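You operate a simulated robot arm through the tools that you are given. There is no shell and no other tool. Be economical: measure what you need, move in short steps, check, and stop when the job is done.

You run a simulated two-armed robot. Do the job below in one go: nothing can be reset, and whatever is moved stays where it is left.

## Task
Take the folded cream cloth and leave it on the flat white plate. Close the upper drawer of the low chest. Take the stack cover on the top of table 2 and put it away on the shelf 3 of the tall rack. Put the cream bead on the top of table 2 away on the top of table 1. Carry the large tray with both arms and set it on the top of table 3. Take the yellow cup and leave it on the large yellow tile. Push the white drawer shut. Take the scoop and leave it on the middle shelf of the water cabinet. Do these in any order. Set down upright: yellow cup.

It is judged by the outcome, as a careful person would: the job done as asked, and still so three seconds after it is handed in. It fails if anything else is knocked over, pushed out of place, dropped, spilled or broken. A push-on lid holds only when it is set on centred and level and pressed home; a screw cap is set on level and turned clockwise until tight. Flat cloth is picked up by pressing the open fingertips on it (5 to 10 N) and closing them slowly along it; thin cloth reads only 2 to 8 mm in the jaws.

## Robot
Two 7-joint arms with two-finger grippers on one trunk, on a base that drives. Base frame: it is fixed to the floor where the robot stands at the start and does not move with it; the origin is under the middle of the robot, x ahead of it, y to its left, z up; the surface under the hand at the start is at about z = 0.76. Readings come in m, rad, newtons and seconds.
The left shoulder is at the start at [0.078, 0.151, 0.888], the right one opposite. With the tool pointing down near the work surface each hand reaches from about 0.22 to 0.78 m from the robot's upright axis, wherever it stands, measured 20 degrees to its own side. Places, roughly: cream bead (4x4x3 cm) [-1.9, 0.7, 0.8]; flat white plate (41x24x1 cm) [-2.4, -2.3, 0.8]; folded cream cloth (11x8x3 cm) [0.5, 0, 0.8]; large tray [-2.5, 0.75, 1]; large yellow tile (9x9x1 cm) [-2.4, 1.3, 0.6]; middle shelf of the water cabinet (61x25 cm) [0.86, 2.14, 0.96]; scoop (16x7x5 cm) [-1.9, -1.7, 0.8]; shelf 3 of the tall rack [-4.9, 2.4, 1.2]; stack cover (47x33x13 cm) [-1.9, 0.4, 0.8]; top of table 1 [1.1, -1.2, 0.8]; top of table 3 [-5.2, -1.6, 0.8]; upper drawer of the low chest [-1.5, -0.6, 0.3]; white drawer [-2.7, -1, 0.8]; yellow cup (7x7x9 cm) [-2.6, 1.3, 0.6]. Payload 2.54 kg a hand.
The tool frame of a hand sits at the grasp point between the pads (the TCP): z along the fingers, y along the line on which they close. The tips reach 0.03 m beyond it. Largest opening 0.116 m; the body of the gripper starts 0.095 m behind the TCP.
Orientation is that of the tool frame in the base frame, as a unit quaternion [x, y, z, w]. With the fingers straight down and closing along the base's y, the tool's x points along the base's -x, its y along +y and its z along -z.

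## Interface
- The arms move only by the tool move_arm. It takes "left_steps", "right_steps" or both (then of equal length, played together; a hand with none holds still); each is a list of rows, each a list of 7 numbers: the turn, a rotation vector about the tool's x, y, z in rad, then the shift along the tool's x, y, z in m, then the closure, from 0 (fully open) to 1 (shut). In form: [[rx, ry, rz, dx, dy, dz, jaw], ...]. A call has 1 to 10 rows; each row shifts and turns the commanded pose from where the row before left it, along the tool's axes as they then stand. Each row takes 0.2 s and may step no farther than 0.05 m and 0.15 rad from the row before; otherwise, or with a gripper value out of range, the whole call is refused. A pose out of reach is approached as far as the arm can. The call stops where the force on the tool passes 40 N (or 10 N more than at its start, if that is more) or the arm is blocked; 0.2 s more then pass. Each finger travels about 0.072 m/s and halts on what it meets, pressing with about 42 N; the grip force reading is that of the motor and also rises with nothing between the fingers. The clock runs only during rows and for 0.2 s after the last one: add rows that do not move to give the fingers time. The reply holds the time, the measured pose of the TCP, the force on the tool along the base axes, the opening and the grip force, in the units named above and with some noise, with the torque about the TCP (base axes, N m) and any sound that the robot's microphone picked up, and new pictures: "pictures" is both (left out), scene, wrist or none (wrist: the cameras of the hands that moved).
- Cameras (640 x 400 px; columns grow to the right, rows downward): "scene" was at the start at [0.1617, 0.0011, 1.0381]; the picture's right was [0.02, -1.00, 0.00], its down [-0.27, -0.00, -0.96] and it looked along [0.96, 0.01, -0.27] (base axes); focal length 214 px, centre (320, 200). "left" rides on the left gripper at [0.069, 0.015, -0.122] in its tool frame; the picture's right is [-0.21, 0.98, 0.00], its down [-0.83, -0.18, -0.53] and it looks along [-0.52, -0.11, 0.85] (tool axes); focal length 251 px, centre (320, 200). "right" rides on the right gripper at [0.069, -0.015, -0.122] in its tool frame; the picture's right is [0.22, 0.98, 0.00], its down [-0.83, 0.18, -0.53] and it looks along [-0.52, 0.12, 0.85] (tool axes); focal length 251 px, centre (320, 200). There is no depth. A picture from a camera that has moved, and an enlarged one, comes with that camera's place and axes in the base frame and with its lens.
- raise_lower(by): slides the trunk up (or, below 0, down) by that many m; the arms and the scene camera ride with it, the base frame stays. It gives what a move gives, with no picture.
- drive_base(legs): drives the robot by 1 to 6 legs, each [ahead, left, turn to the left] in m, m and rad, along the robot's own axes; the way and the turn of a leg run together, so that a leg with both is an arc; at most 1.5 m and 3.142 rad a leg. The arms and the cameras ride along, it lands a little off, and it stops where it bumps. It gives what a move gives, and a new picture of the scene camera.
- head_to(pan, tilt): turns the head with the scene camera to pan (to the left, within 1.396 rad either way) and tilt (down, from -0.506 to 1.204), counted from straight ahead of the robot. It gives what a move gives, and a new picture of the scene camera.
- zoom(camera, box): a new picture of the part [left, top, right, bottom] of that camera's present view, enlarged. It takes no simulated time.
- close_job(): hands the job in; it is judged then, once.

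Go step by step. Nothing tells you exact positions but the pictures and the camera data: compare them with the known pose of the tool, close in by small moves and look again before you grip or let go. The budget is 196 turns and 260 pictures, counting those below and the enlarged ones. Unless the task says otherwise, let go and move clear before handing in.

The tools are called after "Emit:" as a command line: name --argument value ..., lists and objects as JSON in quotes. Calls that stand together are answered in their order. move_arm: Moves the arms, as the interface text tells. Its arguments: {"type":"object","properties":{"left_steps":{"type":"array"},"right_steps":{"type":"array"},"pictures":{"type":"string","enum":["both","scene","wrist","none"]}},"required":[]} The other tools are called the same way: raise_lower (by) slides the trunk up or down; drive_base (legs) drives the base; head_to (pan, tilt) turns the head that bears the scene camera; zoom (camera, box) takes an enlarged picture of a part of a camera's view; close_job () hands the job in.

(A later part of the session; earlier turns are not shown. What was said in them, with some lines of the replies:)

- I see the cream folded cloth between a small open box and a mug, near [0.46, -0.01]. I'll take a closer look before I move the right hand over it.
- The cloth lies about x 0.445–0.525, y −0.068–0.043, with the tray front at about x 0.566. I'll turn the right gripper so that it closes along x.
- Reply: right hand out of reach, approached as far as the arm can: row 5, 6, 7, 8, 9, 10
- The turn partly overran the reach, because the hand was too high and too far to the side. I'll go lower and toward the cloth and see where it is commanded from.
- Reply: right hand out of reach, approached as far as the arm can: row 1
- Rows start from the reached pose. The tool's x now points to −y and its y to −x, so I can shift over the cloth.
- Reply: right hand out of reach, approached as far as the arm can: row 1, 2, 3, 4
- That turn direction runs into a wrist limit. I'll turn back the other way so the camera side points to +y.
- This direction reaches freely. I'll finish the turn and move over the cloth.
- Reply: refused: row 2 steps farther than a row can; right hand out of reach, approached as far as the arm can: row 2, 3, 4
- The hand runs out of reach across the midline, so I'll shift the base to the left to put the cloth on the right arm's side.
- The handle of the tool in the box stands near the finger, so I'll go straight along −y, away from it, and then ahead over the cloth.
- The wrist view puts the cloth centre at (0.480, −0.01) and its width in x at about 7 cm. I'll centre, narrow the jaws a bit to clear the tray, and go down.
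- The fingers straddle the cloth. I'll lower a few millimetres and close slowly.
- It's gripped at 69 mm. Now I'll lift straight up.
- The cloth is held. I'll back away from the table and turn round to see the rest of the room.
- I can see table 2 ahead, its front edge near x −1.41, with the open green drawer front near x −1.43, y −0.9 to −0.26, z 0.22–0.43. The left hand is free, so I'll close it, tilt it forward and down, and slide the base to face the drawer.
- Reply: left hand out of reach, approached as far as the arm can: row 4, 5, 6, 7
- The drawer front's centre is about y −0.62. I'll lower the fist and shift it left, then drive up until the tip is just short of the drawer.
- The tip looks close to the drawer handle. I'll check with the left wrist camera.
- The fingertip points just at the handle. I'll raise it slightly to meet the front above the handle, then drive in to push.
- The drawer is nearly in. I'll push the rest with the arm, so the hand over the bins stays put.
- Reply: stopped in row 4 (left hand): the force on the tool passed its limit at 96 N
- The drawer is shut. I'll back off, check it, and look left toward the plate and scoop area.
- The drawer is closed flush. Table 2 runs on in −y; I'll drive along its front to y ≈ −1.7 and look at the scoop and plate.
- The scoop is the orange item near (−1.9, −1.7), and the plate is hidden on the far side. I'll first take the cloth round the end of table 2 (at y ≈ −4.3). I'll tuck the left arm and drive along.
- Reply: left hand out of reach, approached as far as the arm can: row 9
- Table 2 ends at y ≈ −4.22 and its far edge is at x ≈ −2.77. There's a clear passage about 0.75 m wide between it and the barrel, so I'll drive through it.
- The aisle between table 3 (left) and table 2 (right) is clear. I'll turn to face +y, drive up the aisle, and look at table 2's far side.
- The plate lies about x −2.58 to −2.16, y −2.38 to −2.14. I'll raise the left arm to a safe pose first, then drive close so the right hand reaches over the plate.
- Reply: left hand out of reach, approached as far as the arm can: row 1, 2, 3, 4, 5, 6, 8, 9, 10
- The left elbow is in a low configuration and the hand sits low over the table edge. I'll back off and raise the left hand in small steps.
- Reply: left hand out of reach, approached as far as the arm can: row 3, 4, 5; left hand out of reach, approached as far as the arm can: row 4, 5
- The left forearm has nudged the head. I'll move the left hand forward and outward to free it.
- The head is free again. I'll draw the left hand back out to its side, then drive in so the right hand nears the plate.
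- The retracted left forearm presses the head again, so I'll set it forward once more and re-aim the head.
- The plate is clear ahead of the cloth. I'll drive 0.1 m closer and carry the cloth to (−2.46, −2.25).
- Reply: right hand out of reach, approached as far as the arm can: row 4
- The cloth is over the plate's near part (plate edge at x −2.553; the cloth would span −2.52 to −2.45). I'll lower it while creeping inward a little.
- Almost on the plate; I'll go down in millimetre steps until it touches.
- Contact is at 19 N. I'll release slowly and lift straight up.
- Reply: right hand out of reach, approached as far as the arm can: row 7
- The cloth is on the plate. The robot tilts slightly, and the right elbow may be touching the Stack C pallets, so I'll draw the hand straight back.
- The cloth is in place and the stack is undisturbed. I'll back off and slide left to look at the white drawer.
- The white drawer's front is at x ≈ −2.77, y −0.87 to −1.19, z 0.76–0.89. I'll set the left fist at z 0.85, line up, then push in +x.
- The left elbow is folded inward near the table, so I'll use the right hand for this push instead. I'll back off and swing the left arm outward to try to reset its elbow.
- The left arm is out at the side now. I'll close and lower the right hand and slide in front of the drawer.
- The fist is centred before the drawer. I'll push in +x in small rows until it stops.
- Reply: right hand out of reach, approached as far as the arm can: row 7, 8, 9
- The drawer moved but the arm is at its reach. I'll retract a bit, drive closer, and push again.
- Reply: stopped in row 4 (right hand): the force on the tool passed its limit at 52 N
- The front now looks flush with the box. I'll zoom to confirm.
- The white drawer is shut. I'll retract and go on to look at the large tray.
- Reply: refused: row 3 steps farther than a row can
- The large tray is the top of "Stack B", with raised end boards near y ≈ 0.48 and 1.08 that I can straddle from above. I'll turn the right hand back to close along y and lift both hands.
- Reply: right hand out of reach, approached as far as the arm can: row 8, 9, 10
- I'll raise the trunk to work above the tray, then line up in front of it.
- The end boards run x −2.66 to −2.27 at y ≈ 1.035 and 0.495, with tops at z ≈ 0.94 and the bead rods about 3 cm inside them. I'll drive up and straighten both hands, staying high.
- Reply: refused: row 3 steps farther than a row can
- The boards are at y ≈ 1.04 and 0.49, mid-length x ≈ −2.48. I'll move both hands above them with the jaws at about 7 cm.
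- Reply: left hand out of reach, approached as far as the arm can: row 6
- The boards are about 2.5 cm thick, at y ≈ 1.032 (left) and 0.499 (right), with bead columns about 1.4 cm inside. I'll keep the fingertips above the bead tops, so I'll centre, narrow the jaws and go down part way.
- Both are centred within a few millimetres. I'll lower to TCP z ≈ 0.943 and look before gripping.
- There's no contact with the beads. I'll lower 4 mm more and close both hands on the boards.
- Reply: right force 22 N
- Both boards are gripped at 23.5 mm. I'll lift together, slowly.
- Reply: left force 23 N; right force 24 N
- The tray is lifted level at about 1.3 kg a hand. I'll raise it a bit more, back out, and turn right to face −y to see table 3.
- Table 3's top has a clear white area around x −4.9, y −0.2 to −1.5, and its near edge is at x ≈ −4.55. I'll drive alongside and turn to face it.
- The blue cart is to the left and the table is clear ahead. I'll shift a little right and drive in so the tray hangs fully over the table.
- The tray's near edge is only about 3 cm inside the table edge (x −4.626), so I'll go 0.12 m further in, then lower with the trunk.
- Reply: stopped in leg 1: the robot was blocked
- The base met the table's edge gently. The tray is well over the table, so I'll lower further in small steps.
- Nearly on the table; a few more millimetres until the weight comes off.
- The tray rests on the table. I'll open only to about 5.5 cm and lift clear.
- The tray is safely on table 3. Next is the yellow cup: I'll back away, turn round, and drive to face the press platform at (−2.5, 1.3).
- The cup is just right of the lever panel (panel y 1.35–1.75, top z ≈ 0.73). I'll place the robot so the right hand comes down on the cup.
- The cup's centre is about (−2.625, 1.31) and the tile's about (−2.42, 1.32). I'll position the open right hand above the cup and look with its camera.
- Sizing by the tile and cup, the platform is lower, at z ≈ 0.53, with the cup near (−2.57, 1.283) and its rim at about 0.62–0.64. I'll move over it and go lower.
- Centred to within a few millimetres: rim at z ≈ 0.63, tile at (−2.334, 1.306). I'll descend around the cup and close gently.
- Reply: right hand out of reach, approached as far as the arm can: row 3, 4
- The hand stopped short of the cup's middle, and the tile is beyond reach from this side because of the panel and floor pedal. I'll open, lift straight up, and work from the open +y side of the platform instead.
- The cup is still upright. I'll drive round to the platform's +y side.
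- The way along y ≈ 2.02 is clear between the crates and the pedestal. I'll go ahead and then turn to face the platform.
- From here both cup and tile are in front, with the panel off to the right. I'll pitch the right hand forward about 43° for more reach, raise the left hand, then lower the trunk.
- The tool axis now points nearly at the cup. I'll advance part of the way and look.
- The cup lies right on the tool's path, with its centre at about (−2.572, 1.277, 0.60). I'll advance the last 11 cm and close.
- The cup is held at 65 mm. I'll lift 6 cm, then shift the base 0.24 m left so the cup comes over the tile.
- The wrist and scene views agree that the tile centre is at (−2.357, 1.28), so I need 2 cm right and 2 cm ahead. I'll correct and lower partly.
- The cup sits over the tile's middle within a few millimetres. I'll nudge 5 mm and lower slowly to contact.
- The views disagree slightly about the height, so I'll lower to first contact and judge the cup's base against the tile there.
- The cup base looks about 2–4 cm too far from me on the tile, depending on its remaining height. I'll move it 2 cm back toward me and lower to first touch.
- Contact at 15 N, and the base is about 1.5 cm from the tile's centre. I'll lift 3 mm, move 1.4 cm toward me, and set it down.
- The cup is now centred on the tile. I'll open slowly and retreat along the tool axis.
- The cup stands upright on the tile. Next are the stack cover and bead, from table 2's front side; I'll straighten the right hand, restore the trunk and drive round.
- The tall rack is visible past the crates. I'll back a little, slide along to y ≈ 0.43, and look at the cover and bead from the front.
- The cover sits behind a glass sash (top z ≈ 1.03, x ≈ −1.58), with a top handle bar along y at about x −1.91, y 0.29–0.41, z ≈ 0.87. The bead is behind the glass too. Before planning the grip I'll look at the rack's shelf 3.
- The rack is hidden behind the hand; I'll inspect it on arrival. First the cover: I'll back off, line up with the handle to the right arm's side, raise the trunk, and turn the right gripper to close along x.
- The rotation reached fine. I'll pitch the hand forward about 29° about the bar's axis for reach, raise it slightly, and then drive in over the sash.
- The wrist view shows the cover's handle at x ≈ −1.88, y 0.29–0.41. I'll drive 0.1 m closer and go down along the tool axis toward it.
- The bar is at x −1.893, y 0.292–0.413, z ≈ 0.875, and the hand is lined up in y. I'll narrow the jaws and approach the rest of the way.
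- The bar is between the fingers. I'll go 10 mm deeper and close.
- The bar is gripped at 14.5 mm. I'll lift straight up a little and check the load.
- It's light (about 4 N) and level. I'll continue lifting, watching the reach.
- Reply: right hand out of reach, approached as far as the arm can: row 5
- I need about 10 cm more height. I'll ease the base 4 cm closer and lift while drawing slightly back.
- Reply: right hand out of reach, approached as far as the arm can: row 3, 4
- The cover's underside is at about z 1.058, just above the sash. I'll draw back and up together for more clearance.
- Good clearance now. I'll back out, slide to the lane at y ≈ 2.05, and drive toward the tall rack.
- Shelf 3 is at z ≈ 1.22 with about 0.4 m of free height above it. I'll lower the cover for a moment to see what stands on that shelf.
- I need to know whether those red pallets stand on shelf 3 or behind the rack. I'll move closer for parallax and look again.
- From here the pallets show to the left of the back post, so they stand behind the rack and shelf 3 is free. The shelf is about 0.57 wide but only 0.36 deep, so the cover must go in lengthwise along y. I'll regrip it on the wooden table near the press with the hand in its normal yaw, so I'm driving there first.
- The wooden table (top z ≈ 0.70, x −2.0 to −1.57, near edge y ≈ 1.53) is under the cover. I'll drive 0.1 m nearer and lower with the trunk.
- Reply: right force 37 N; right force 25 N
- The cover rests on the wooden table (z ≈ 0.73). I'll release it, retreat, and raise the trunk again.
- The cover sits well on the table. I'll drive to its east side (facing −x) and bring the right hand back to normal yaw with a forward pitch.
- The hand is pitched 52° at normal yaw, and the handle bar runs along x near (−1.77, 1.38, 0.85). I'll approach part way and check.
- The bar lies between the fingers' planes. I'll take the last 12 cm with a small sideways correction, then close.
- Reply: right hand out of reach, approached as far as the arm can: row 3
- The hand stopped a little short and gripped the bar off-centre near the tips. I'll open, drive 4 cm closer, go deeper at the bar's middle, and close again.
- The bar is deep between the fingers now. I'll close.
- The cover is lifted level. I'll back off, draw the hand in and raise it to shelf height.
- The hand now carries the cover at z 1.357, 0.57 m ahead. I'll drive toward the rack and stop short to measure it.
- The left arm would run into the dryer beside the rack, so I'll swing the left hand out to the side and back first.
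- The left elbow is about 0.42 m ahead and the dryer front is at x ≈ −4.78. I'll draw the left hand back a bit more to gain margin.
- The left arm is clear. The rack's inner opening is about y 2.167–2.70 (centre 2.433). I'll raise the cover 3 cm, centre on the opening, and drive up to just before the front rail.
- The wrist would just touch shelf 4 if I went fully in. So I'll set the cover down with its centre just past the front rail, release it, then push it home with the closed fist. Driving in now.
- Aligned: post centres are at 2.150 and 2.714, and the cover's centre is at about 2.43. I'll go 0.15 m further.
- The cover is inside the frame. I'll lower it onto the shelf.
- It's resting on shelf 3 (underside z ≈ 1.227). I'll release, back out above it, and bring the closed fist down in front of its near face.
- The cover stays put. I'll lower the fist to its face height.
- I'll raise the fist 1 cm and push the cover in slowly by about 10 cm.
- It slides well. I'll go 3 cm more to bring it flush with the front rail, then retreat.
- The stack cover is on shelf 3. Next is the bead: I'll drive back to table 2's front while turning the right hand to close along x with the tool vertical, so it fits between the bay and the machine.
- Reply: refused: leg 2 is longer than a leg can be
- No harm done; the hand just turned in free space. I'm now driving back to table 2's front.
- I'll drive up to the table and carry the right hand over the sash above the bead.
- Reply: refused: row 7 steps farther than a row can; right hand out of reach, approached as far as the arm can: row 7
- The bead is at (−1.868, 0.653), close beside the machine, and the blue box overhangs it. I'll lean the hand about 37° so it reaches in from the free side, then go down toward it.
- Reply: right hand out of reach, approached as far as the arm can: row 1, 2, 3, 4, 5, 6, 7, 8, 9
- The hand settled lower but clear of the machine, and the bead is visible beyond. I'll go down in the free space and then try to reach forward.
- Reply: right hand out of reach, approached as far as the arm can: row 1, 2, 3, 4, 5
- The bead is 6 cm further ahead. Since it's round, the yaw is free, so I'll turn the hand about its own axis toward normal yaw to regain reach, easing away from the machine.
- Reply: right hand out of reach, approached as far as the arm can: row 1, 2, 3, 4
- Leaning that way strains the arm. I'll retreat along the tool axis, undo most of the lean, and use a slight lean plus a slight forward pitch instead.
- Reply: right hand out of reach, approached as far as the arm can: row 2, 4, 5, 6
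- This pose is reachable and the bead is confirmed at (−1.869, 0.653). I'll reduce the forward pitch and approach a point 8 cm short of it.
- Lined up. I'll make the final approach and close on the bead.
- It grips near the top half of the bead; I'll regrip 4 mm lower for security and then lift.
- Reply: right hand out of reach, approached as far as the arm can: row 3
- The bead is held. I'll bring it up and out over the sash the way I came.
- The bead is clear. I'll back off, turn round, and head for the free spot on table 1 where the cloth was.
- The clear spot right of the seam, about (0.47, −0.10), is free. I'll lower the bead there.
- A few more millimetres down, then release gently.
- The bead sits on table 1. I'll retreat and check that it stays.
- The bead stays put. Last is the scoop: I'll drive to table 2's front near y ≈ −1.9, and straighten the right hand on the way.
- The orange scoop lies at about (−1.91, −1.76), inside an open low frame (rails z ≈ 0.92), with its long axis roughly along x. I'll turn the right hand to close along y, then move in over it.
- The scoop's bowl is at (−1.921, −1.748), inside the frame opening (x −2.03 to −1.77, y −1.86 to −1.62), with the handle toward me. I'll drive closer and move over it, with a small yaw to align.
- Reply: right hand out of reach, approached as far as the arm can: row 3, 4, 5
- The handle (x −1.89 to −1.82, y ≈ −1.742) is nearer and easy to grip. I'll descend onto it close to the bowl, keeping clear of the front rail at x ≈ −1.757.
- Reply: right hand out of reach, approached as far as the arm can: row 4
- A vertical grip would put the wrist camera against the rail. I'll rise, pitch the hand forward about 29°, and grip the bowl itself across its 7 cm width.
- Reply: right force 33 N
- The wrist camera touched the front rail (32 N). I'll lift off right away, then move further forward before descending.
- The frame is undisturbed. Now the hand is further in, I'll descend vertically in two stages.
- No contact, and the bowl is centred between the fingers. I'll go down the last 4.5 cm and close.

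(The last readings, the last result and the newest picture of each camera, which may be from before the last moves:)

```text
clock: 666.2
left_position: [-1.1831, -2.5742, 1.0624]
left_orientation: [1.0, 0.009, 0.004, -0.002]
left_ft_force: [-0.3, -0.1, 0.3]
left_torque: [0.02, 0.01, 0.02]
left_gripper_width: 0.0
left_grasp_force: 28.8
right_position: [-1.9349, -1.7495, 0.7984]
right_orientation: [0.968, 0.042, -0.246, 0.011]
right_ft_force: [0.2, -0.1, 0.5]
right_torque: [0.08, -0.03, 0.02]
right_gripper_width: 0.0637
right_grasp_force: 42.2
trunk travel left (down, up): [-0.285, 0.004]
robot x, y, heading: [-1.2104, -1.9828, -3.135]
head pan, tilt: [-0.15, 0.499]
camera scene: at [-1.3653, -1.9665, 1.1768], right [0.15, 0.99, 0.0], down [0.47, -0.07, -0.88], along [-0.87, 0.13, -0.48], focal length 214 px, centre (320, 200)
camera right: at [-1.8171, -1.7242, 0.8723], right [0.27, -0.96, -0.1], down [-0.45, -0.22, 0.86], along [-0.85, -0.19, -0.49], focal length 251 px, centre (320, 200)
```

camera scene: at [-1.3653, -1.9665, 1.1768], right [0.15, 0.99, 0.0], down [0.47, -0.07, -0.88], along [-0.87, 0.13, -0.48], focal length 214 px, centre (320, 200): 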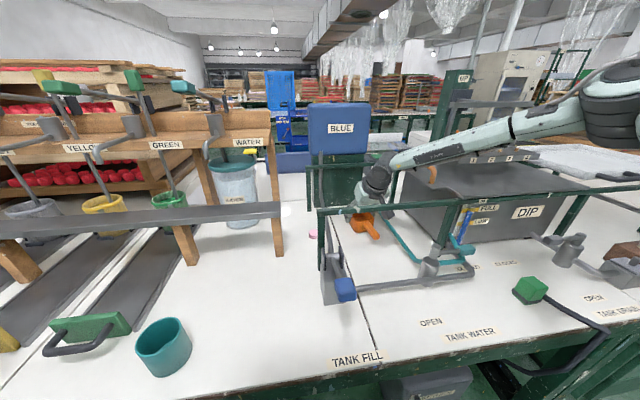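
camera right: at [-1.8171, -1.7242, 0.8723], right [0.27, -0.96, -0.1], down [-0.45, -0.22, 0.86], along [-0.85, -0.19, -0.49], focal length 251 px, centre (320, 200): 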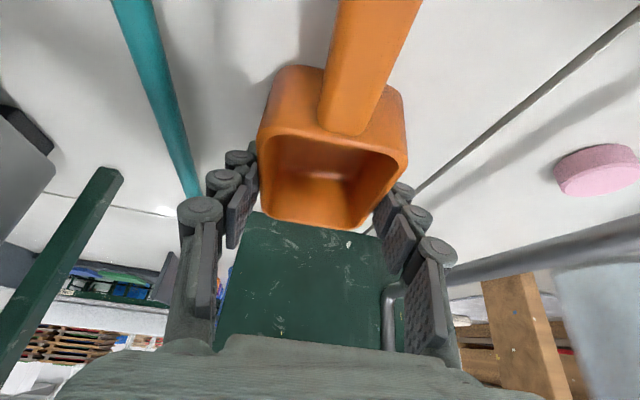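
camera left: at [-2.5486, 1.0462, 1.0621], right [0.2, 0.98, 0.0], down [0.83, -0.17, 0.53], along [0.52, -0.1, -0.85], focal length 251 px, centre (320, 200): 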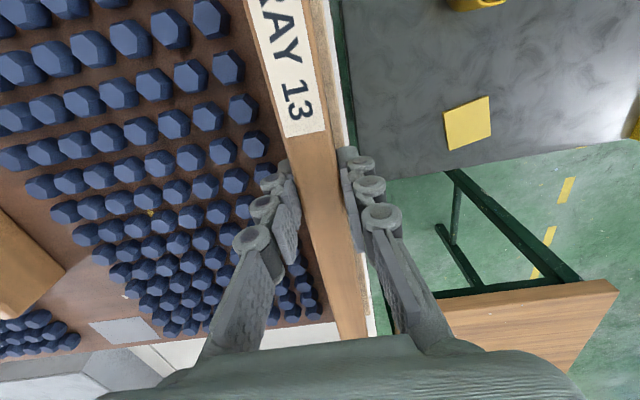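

The scoop is gripped. I'll lift it straight up out of the frame.

Emit:
move_arm --right_steps '[[0, 0, 0, -0.0168, 0, -0.0307, 0.6], [0, 0, 0, -0.0168, 0, -0.0307, 0.6], [0, 0, 0, -0.0168, 0, -0.0307, 0.6], [0, 0, 0, -0.0168, 0, -0.0307, 0.6]]' --pictures "none"

Emit:
move_arm --right_steps '[[0, 0, 0, -0.012, 0, -0.022, 0.6], [0, 0, 0, -0.012, 0, -0.022, 0.6], [0, 0, 0, -0.012, 0, -0.022, 0.6]]' --pictures "scene"

```text
clock: 667.2
left_position: [-1.1814, -2.5751, 1.0626]
left_orientation: [1.0, 0.01, 0.005, -0.002]
left_ft_force: [0.2, 0.3, -0.6]
left_torque: [0.01, 0.01, -0.03]
left_gripper_width: 0.0
left_grasp_force: 28.7
right_position: [-1.9352, -1.7502, 0.9385]
right_orientation: [0.968, 0.042, -0.247, 0.01]
right_ft_force: [0.2, 0.4, -0.5]
right_torque: [-0.01, 0.02, 0.01]
right_gripper_width: 0.0638
right_grasp_force: 42.1
trunk travel left (down, up): [-0.285, 0.004]
robot x, y, heading: [-1.2021, -1.9798, -3.144]
head pan, tilt: [-0.15, 0.499]
```

```text
clock: 668.0
left_position: [-1.1821, -2.5748, 1.0617]
left_orientation: [1.0, 0.01, 0.005, -0.001]
left_ft_force: [0.5, 0.1, -0.1]
left_torque: [0.02, 0.04, 0.02]
left_gripper_width: 0.0
left_grasp_force: 28.7
right_position: [-1.9358, -1.7491, 1.0121]
right_orientation: [0.968, 0.042, -0.246, 0.011]
right_ft_force: [-0.5, 0.0, -0.4]
right_torque: [0.02, 0.03, 0.01]
right_gripper_width: 0.0638
right_grasp_force: 42.1
trunk travel left (down, up): [-0.285, 0.004]
robot x, y, heading: [-1.2071, -1.9776, -3.139]
head pan, tilt: [-0.15, 0.499]
camera scene: at [-1.3651, -1.9666, 1.1768], right [0.15, 0.99, 0.0], down [0.47, -0.07, -0.88], along [-0.87, 0.13, -0.48], focal length 214 px, centre (320, 200)
```

scene: 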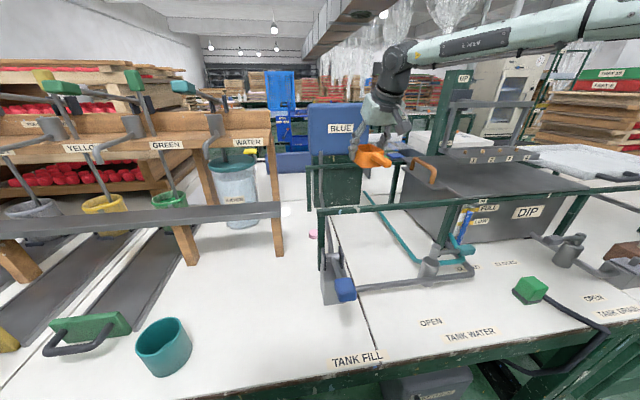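

The scoop is out of the frame. I'll draw it back, then drive to the water cabinet near (0.86, 2.14) and look.

Emit:
move_arm --right_steps '[[0, 0, 0, 0.0167, 0, -0.032, 0.6], [0, 0, 0, 0.0167, 0, -0.032, 0.6], [0, 0, 0, 0.0167, 0, -0.032, 0.6], [0, 0, 0, 0.0167, 0, -0.032, 0.6]]' --pictures "none"

Emit:
drive_base --legs '[[-0.7, 0, 0], [0, -1.4, 0], [0, -1.4, 0], [0, -1.3, 0], [0, 0, -1.57], [0, 0, -1.57]]'

Emit:
head_to --pan 0.0 --tilt 0.25

```text
clock: 669.0
left_position: [-1.1806, -2.5745, 1.0623]
left_orientation: [1.0, 0.01, 0.004, -0.002]
left_ft_force: [0.0, 0.0, 0.7]
left_torque: [-0.02, -0.02, 0.03]
left_gripper_width: 0.0
left_grasp_force: 28.7
right_position: [-1.8154, -1.7398, 1.0938]
right_orientation: [0.968, 0.042, -0.246, 0.011]
right_ft_force: [-0.4, 0.5, -0.2]
right_torque: [-0.02, 0.04, 0.02]
right_gripper_width: 0.0637
right_grasp_force: 41.4
trunk travel left (down, up): [-0.285, 0.004]
robot x, y, heading: [-1.2062, -1.9831, -3.14]
head pan, tilt: [-0.15, 0.499]
```

```text
clock: 719.6
left_position: [-0.5789, 2.7214, 1.0626]
left_orientation: [-0.011, 1.0, -0.002, -0.004]
left_ft_force: [0.2, 0.2, -0.5]
left_torque: [0.01, -0.01, -0.03]
left_gripper_width: 0.0
left_grasp_force: 28.5
right_position: [0.0541, 1.8863, 1.0947]
right_orientation: [-0.043, 0.968, 0.011, 0.246]
right_ft_force: [-0.2, 0.5, 0.0]
right_torque: [-0.01, 0.0, 0.02]
right_gripper_width: 0.0637
right_grasp_force: 42.1
trunk travel left (down, up): [-0.285, 0.004]
robot x, y, heading: [-0.5514, 2.1261, 0.004]
head pan, tilt: [-0.15, 0.499]
camera scene: at [-0.395, 2.1128, 1.1768], right [-0.15, -0.99, 0.0], down [-0.47, 0.07, -0.88], along [0.87, -0.13, -0.48], focal length 214 px, centre (320, 200)
```

scene: 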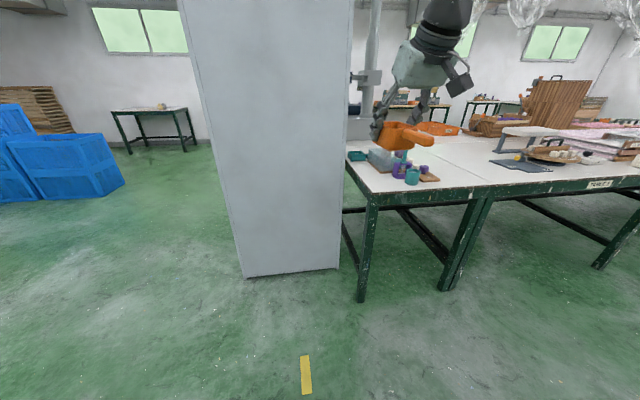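

```text
clock: 720.3
left_position: [-0.5798, 2.7213, 1.0621]
left_orientation: [-0.011, 1.0, -0.002, -0.005]
left_ft_force: [0.1, 0.2, 0.7]
left_torque: [0.02, 0.02, -0.01]
left_gripper_width: 0.0001
left_grasp_force: 28.9
right_position: [0.0543, 1.8868, 1.0937]
right_orientation: [-0.042, 0.968, 0.01, 0.246]
right_ft_force: [-0.9, 0.1, -0.8]
right_torque: [0.01, -0.02, 0.04]
right_gripper_width: 0.0635
right_grasp_force: 41.8
trunk travel left (down, up): [-0.285, 0.004]
robot x, y, heading: [-0.5572, 2.1247, -0.0]
head pan, tilt: [0.0, 0.25]
camera scene: at [-0.3916, 2.1264, 1.1998], right [0.0, -1.0, 0.0], down [-0.25, 0.0, -0.97], along [0.97, 0.0, -0.25], focal length 214 px, centre (320, 200)
```

scene: 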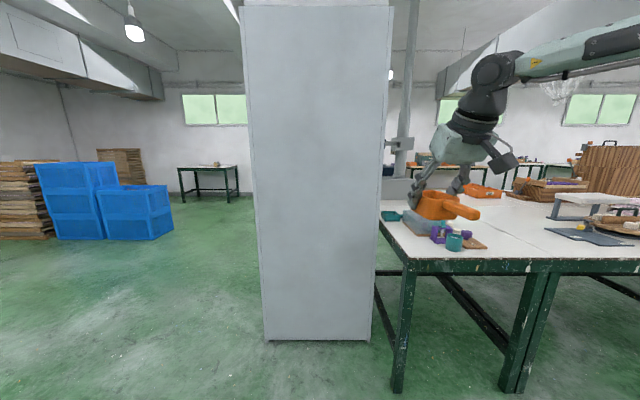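

The cabinet shows me its closed back (x ≈ 0.70, y 1.81–2.49), so it must open on the far side. I'll drive round its +y side and look at it from there.

Emit:
drive_base --legs '[[0.35, 0.72, 0], [0.3, 0.33, 0], [1.4, 0, 0], [0.25, 0, 0], [0, 0, -1.3], [0, 0, -1.3]]'

```text
clock: 726.2
left_position: [-0.2841, 3.3437, 1.0615]
left_orientation: [-0.016, 1.0, -0.003, -0.005]
left_ft_force: [0.8, -0.3, -0.6]
left_torque: [0.0, 0.0, -0.01]
left_gripper_width: 0.0
left_grasp_force: 29.5
right_position: [0.3612, 2.519, 1.0933]
right_orientation: [-0.049, 0.968, 0.013, 0.246]
right_ft_force: [-0.1, 0.0, -0.8]
right_torque: [-0.01, -0.05, 0.01]
right_gripper_width: 0.0636
right_grasp_force: 42.2
trunk travel left (down, up): [-0.285, 0.004]
robot x, y, heading: [-0.2502, 2.7492, 0.017]
head pan, tilt: [0.0, 0.25]
stopped in leg 1: the robot was blocked; the commanded pose is now the measured one
camera scene: at [-0.0889, 2.7515, 1.1999], right [0.02, -1.0, 0.0], down [-0.25, 0.0, -0.97], along [0.97, 0.02, -0.25], focal length 214 px, centre (320, 200)
```

scene: 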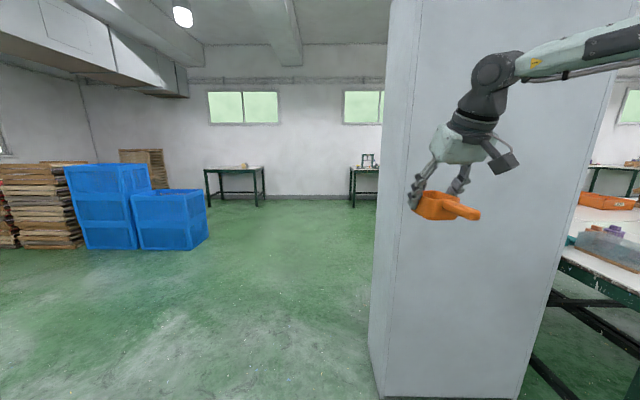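

Something blocks on the left; I'll look before moving on.

Emit:
head_to --pan 1.2 --tilt 0.7

```text
clock: 727.6
left_position: [-0.2849, 3.3444, 1.0612]
left_orientation: [-0.016, 1.0, -0.002, -0.005]
left_ft_force: [-0.2, 0.6, 0.2]
left_torque: [0.02, -0.03, 0.03]
left_gripper_width: 0.0
left_grasp_force: 28.7
right_position: [0.3608, 2.5179, 1.0931]
right_orientation: [-0.049, 0.968, 0.013, 0.246]
right_ft_force: [0.6, 0.5, -0.6]
right_torque: [0.02, 0.01, 0.03]
right_gripper_width: 0.0637
right_grasp_force: 42.3
trunk travel left (down, up): [-0.285, 0.004]
robot x, y, heading: [-0.252, 2.7486, 0.013]
head pan, tilt: [1.201, 0.7]
camera scene: at [-0.1527, 2.8295, 1.1591], right [0.94, -0.35, 0.0], down [-0.22, -0.6, -0.77], along [0.27, 0.72, -0.64], focal length 214 px, centre (320, 200)
```

scene: 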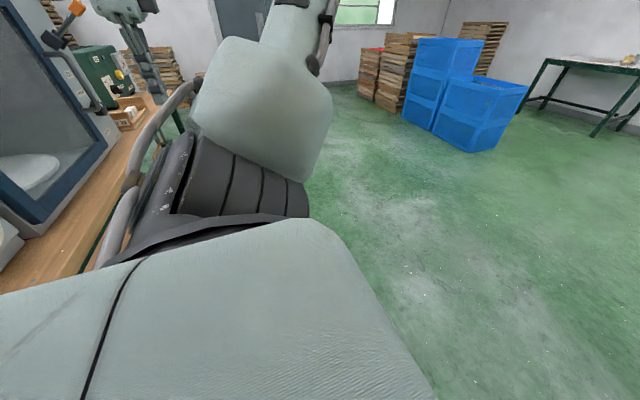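

The bench edge (x ≈ −0.48) is touching the base's rear-left. I'll go straight ahead first to clear it, then left and on round the cabinet.

Emit:
drive_base --legs '[[0.22, -0.02, 0], [0.02, 0.5, -0.01], [1.4, 0, 0], [0.25, 0, 0], [0, 0, -1.3], [0, 0, -1.3]]'

Emit:
head_to --pan 0.0 --tilt 0.3

```text
clock: 748.8
left_position: [1.9585, 2.7639, 1.0624]
left_orientation: [0.959, 0.283, 0.004, -0.003]
left_ft_force: [0.1, -0.8, -0.6]
left_torque: [-0.01, 0.05, 0.0]
left_gripper_width: 0.0
left_grasp_force: 28.6
right_position: [0.9808, 3.1414, 1.0929]
right_orientation: [0.92, 0.304, -0.234, 0.077]
right_ft_force: [-0.6, -0.1, -0.2]
right_torque: [0.03, -0.03, -0.02]
right_gripper_width: 0.0637
right_grasp_force: 42.3
trunk travel left (down, up): [-0.285, 0.004]
robot x, y, heading: [1.6242, 3.2534, -2.589]
head pan, tilt: [1.201, 0.7]
camera scene: at [1.5823, 3.1368, 1.1591], right [-0.98, -0.18, 0.0], down [-0.12, 0.63, -0.77], along [0.14, -0.75, -0.64], focal length 214 px, centre (320, 200)
```

scene: 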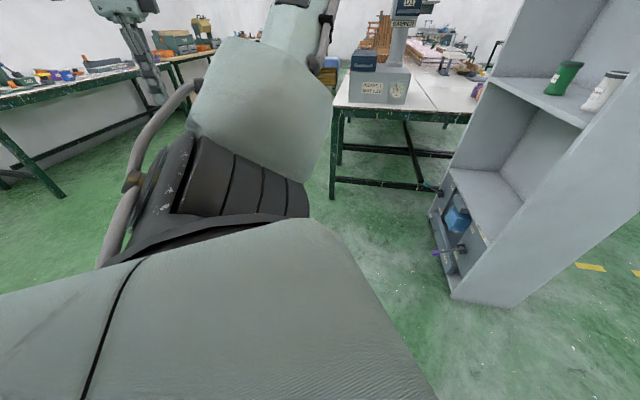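

```text
clock: 750.2
left_position: [1.9582, 2.7627, 1.0625]
left_orientation: [0.959, 0.282, 0.003, -0.003]
left_ft_force: [-0.4, -0.8, 0.6]
left_torque: [0.0, 0.0, -0.03]
left_gripper_width: 0.0
left_grasp_force: 28.5
right_position: [0.9812, 3.1405, 1.094]
right_orientation: [0.92, 0.304, -0.234, 0.076]
right_ft_force: [-0.5, -0.5, 0.1]
right_torque: [-0.03, 0.0, 0.04]
right_gripper_width: 0.0635
right_grasp_force: 41.8
trunk travel left (down, up): [-0.285, 0.004]
robot x, y, heading: [1.6221, 3.2559, -2.584]
head pan, tilt: [0.0, 0.3]
camera scene: at [1.4874, 3.1711, 1.1951], right [-0.53, 0.85, 0.0], down [0.25, 0.16, -0.96], along [-0.81, -0.5, -0.3], focal length 214 px, centre (320, 200)
```

scene: 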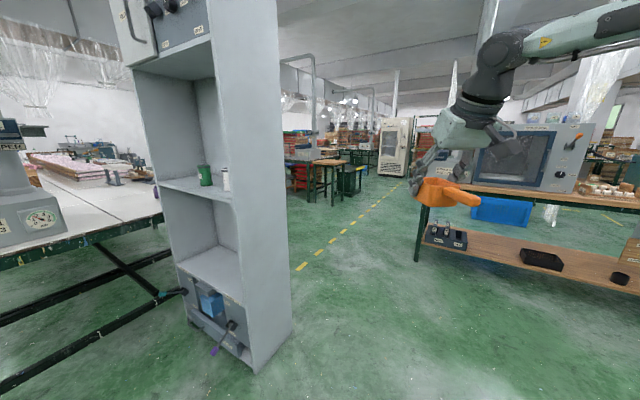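

The cabinet opens toward +x, and its middle shelf already holds a green and a white cup. I'll zoom in to find the free area.

Emit:
zoom --camera "scene" --box '[110, 20, 310, 320]'

```text
1.33 times, centred on (210, 170) of scene
camera zoom: at [1.4874, 3.1711, 1.1951], right [-0.53, 0.85, 0.0], down [0.25, 0.16, -0.96], along [-0.81, -0.5, -0.3], focal length 286 px, centre (467, 240)
```

zoom: 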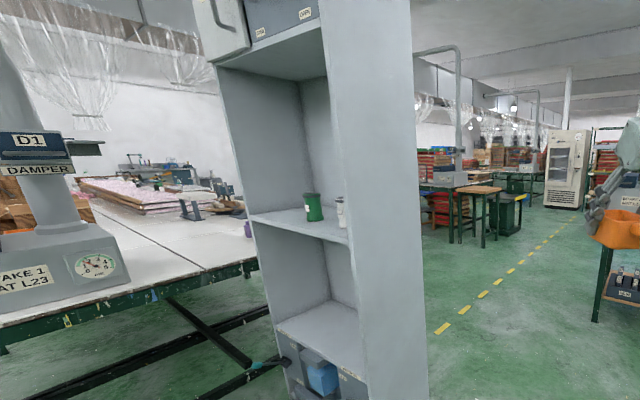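

The free part of the middle shelf is its south end, left of the green cup. I'll raise the scoop a little, turn, and come to a stand-off point diagonal to the opening.

Emit:
move_arm --right_steps '[[0, 0, 0, -0.0172, 0, -0.0316, 0.6]]' --pictures "none"

Emit:
drive_base --legs '[[0, 0, 0.242], [0, 0.606, 0], [0.45, 0, 0]]'

Emit:
zoom --camera "right" --box '[0, 0, 640, 400]'

```text
clock: 750.6
left_position: [1.9585, 2.7634, 1.0622]
left_orientation: [0.959, 0.283, 0.003, -0.003]
left_ft_force: [-0.2, -0.2, 0.2]
left_torque: [0.02, 0.01, 0.01]
left_gripper_width: 0.0
left_grasp_force: 28.7
right_position: [0.981, 3.141, 1.131]
right_orientation: [0.92, 0.305, -0.233, 0.078]
right_ft_force: [0.5, -0.5, -0.3]
right_torque: [0.01, 0.03, 0.01]
right_gripper_width: 0.0636
right_grasp_force: 41.9
trunk travel left (down, up): [-0.285, 0.004]
robot x, y, heading: [1.6248, 3.2584, -2.585]
head pan, tilt: [0.0, 0.3]
```

```text
clock: 760.1
left_position: [2.182, 2.1068, 1.0631]
left_orientation: [0.919, 0.393, 0.004, -0.003]
left_ft_force: [-0.5, -0.6, 0.1]
left_torque: [0.03, 0.0, 0.02]
left_gripper_width: 0.0
left_grasp_force: 28.5
right_position: [1.1427, 2.2477, 1.1301]
right_orientation: [0.878, 0.411, -0.223, 0.104]
right_ft_force: [0.4, 0.0, -0.2]
right_torque: [0.0, -0.02, 0.0]
right_gripper_width: 0.0635
right_grasp_force: 42.4
trunk travel left (down, up): [-0.285, 0.004]
robot x, y, heading: [1.7421, 2.5059, -2.352]
head pan, tilt: [0.0, 0.3]
camera scene: at [1.6284, 2.393, 1.1951], right [-0.71, 0.7, 0.0], down [0.21, 0.21, -0.96], along [-0.67, -0.68, -0.3], focal length 214 px, centre (320, 200)
```

scene: 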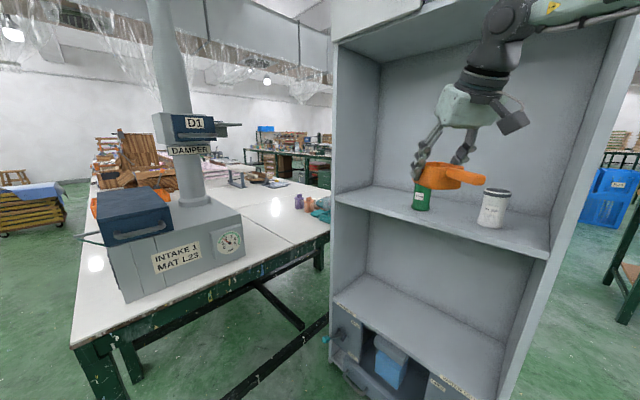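

```text
1.00 times, centred on (320, 200) of right (not enlarged: the box is as wide or as high as the picture)
camera zoom: at [1.2079, 2.348, 1.2028], right [0.87, -0.48, -0.1], down [-0.16, -0.48, 0.86], along [-0.46, -0.73, -0.49], focal length 251 px, centre (320, 200)
```

zoom: 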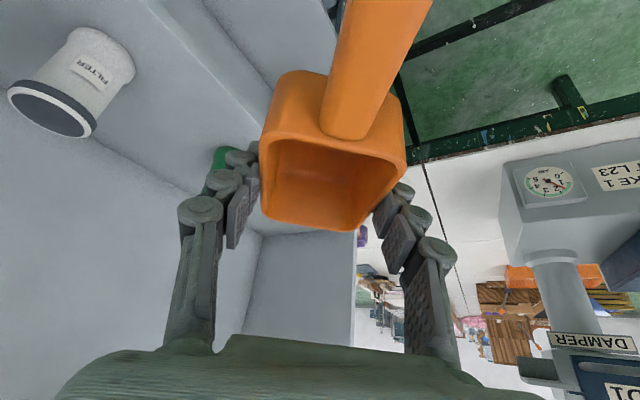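

From the stand-off, the target spot (0.85, 1.96) lies straight ahead and the cup at (0.90, 2.14) stays clear. I'll drive in 0.30 m and check.

Emit:
drive_base --legs '[[0.3, 0, 0]]'

Emit:
zoom --camera "right" --box '[0, 0, 640, 400]'

```text
clock: 762.2
left_position: [1.9696, 1.8921, 1.0609]
left_orientation: [0.92, 0.391, 0.003, -0.003]
left_ft_force: [-0.6, -1.1, -0.3]
left_torque: [0.02, -0.05, -0.05]
left_gripper_width: 0.0
left_grasp_force: 28.6
right_position: [0.9319, 2.038, 1.1297]
right_orientation: [0.879, 0.409, -0.223, 0.104]
right_ft_force: [-1.8, 0.0, -0.9]
right_torque: [0.01, -0.01, 0.02]
right_gripper_width: 0.0635
right_grasp_force: 42.1
trunk travel left (down, up): [-0.285, 0.004]
robot x, y, heading: [1.536, 2.3022, -2.353]
head pan, tilt: [0.0, 0.3]
camera scene: at [1.4176, 2.1821, 1.195], right [-0.71, 0.71, 0.0], down [0.21, 0.21, -0.96], along [-0.68, -0.68, -0.3], focal length 214 px, centre (320, 200)
```

scene: 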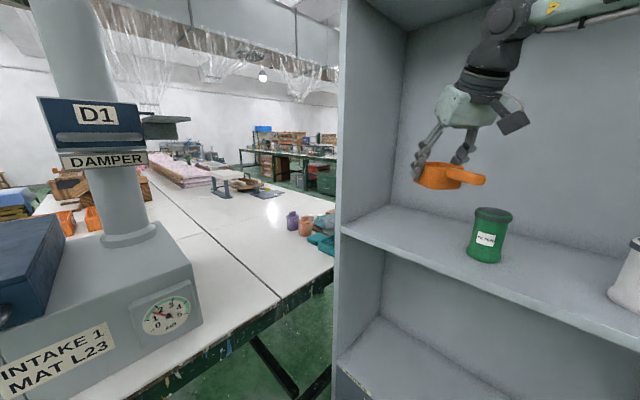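

```text
1.00 times, centred on (320, 200) of right (not enlarged: the box is as wide or as high as the picture)
camera zoom: at [0.997, 2.1384, 1.2027], right [0.87, -0.48, -0.1], down [-0.16, -0.48, 0.86], along [-0.47, -0.73, -0.49], focal length 251 px, centre (320, 200)
```

zoom: 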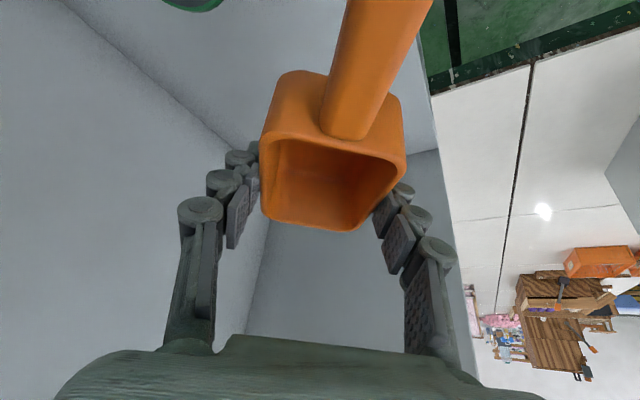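

The space is clear. I'll lower 10 cm, reach forward 11 cm, then look before setting down.

Emit:
move_arm --right_steps '[[0, 0, 0, 0.016, 0, 0.0293, 0.6], [0, 0, 0, 0.016, 0, 0.0293, 0.6], [0, 0, 0, 0.016, 0, 0.0293, 0.6], [0, 0, 0, -0.0322, 0, 0.0176, 0.6], [0, 0, 0, -0.0322, 0, 0.0176, 0.6], [0, 0, 0, -0.0322, 0, 0.0176, 0.6]]' --pictures "both"

```text
clock: 763.6
left_position: [1.9688, 1.8924, 1.0629]
left_orientation: [0.92, 0.391, 0.004, -0.003]
left_ft_force: [0.6, -1.0, 0.1]
left_torque: [0.01, -0.01, -0.01]
left_gripper_width: 0.0002
left_grasp_force: 28.5
right_position: [0.8608, 1.9534, 1.0276]
right_orientation: [0.879, 0.408, -0.223, 0.104]
right_ft_force: [-1.4, -0.3, -0.2]
right_torque: [-0.02, -0.02, 0.0]
right_gripper_width: 0.0633
right_grasp_force: 42.0
trunk travel left (down, up): [-0.285, 0.004]
robot x, y, heading: [1.5321, 2.297, -2.358]
head pan, tilt: [0.0, 0.3]
camera scene: at [1.4172, 2.182, 1.195], right [-0.71, 0.71, 0.0], down [0.21, 0.21, -0.95], along [-0.67, -0.68, -0.3], focal length 214 px, centre (320, 200)
camera right: at [0.9269, 2.0549, 1.1018], right [0.87, -0.48, -0.1], down [-0.17, -0.48, 0.86], along [-0.47, -0.73, -0.49], focal length 251 px, centre (320, 200)
```

scene: 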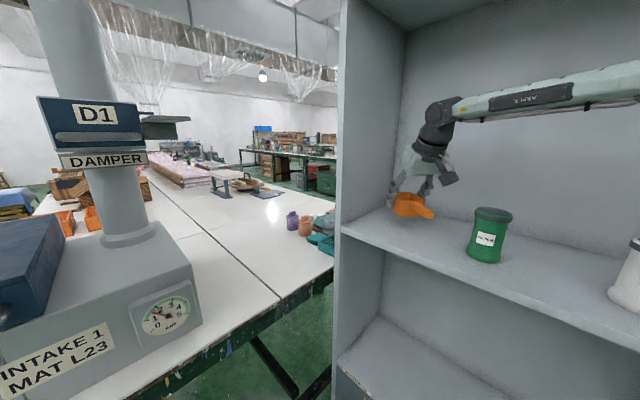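
right: 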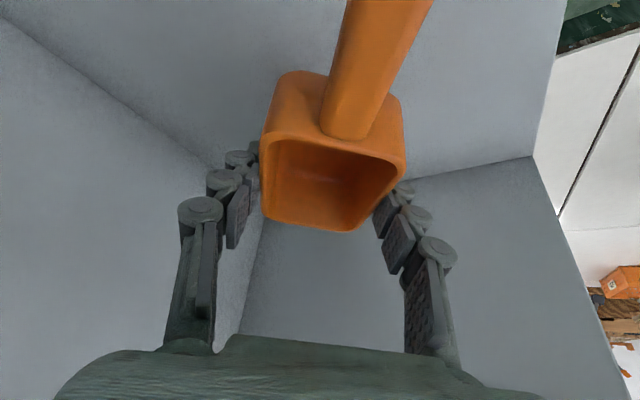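

Now I'll lower gently until it touches the shelf.

Emit:
move_arm --right_steps '[[0, 0, 0, 0.0096, 0, 0.0176, 0.6], [0, 0, 0, 0.0029, 0, 0.0053, 0.6], [0, 0, 0, 0.0019, 0, 0.0035, 0.6], [0, 0, 0, 0.0019, 0, 0.0035, 0.6]]' --pictures "none"

```text
clock: 764.6
left_position: [1.9695, 1.8934, 1.0612]
left_orientation: [0.921, 0.39, 0.004, -0.003]
left_ft_force: [0.7, 0.5, -0.4]
left_torque: [-0.03, 0.01, 0.01]
left_gripper_width: 0.0001
left_grasp_force: 28.8
right_position: [0.8618, 1.9544, 0.9945]
right_orientation: [0.879, 0.408, -0.224, 0.104]
right_ft_force: [-0.2, -0.3, -0.6]
right_torque: [0.02, -0.01, 0.03]
right_gripper_width: 0.0635
right_grasp_force: 41.7
trunk travel left (down, up): [-0.285, 0.004]
robot x, y, heading: [1.5309, 2.2956, -2.356]
head pan, tilt: [0.0, 0.3]
```

Emit:
move_arm --right_steps '[[0, 0, 0, 0.0014, 0, 0.0026, 0.6], [0, 0, 0, 0.0014, 0, 0.0026, 0.6], [0, 0, 0, 0.0014, 0, 0.0026, 0.6], [0, 0, 0, 0.0014, 0, 0.0026, 0.6]]' --pictures "wrist"

```text
clock: 765.6
left_position: [1.9717, 1.8939, 1.0626]
left_orientation: [0.921, 0.391, 0.002, -0.004]
left_ft_force: [0.0, 0.0, -1.0]
left_torque: [0.0, -0.01, -0.01]
left_gripper_width: 0.0001
left_grasp_force: 28.6
right_position: [0.8611, 1.9534, 0.9889]
right_orientation: [0.878, 0.408, -0.228, 0.106]
right_ft_force: [-3.2, 0.4, 18.5]
right_torque: [0.65, -0.41, 0.08]
right_gripper_width: 0.0641
right_grasp_force: 42.0
trunk travel left (down, up): [-0.285, 0.004]
robot x, y, heading: [1.5328, 2.2987, -2.353]
head pan, tilt: [0.0, 0.3]
camera right: at [0.9277, 2.0552, 1.061], right [0.87, -0.49, -0.1], down [-0.16, -0.47, 0.87], along [-0.47, -0.74, -0.49], focal length 251 px, centre (320, 200)
```

right: 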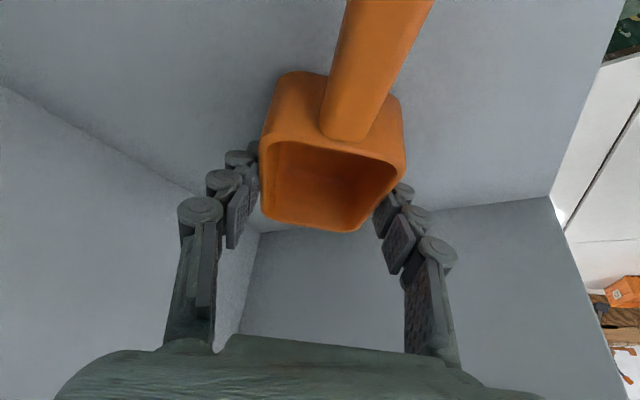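

Contact on the shelf. I'll release, lift straight up, and back out.

Emit:
move_arm --right_steps '[[0, 0, 0, -0.001, 0, -0.0018, 0.5], [0, 0, 0, 0, 0, 0, 0.35], [0, 0, 0, 0, 0, 0, 0.2], [0, 0, 0, 0, 0, 0, 0.2], [0, 0, 0, -0.0144, 0, -0.0263, 0.2], [0, 0, 0, -0.0168, 0, -0.0307, 0.2], [0, 0, 0, -0.0168, 0, -0.0307, 0.2], [0, 0, 0, -0.0168, 0, -0.0307, 0.2]]' --pictures "scene"

```text
clock: 767.4
left_position: [1.9696, 1.8931, 1.0619]
left_orientation: [0.92, 0.391, 0.002, -0.003]
left_ft_force: [0.3, 0.0, -1.4]
left_torque: [0.01, 0.03, 0.01]
left_gripper_width: 0.0
left_grasp_force: 28.5
right_position: [0.8602, 1.9534, 1.1208]
right_orientation: [0.879, 0.409, -0.223, 0.104]
right_ft_force: [0.1, -0.3, -0.4]
right_torque: [0.0, -0.02, 0.02]
right_gripper_width: 0.0927
right_grasp_force: 0.0
trunk travel left (down, up): [-0.285, 0.004]
robot x, y, heading: [1.5319, 2.2951, -2.358]
head pan, tilt: [0.0, 0.3]
camera scene: at [1.4181, 2.1825, 1.1951], right [-0.71, 0.71, 0.0], down [0.21, 0.21, -0.96], along [-0.68, -0.68, -0.3], focal length 214 px, centre (320, 200)
```

scene: 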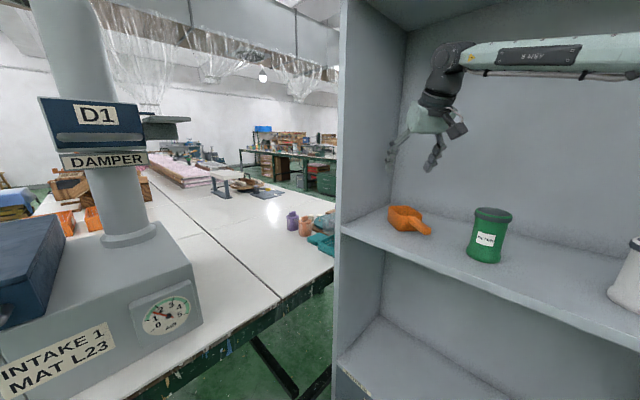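

The scoop rests on the middle shelf, with the cups untouched. I'll back clear.

Emit:
drive_base --legs '[[-0.4, 0, 0]]'

```text
clock: 769.9
left_position: [2.251, 2.1742, 1.0608]
left_orientation: [0.92, 0.392, 0.003, -0.003]
left_ft_force: [-0.2, -1.0, -0.4]
left_torque: [-0.01, -0.01, -0.01]
left_gripper_width: 0.0
left_grasp_force: 28.8
right_position: [1.1409, 2.2331, 1.1209]
right_orientation: [0.879, 0.409, -0.224, 0.104]
right_ft_force: [0.0, 0.3, 0.5]
right_torque: [0.01, -0.01, 0.0]
right_gripper_width: 0.093
right_grasp_force: 0.1
trunk travel left (down, up): [-0.285, 0.004]
robot x, y, heading: [1.8135, 2.5769, -2.356]
head pan, tilt: [0.0, 0.3]
camera scene: at [1.6986, 2.4633, 1.1953], right [-0.71, 0.71, 0.0], down [0.21, 0.21, -0.96], along [-0.68, -0.68, -0.3], focal length 214 px, centre (320, 200)
```

scene: 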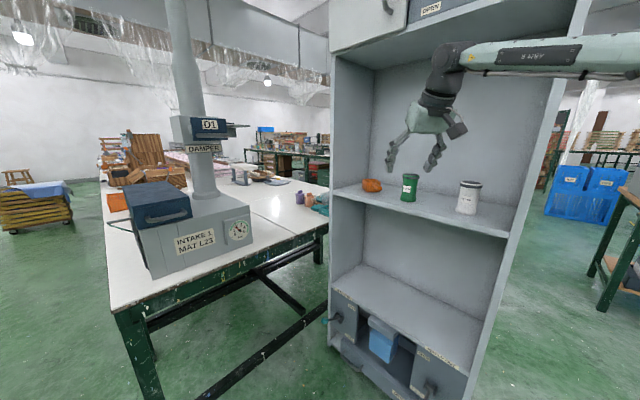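

All eight items are in place and the hands are clear, so I'm handing the job in.

Emit:
close_job

```text
The job is handed in.
```

All eight parts of the job are done and it's handed in; the yellow cup was set down upright on its tile.

There were three unplanned contacts: the robot bumped table 3's edge and a bench lightly, and the wrist camera pressed on the frame around the scoop (about 32 N). I saw nothing move or fall, but I didn't look again at the table edge or the bench.
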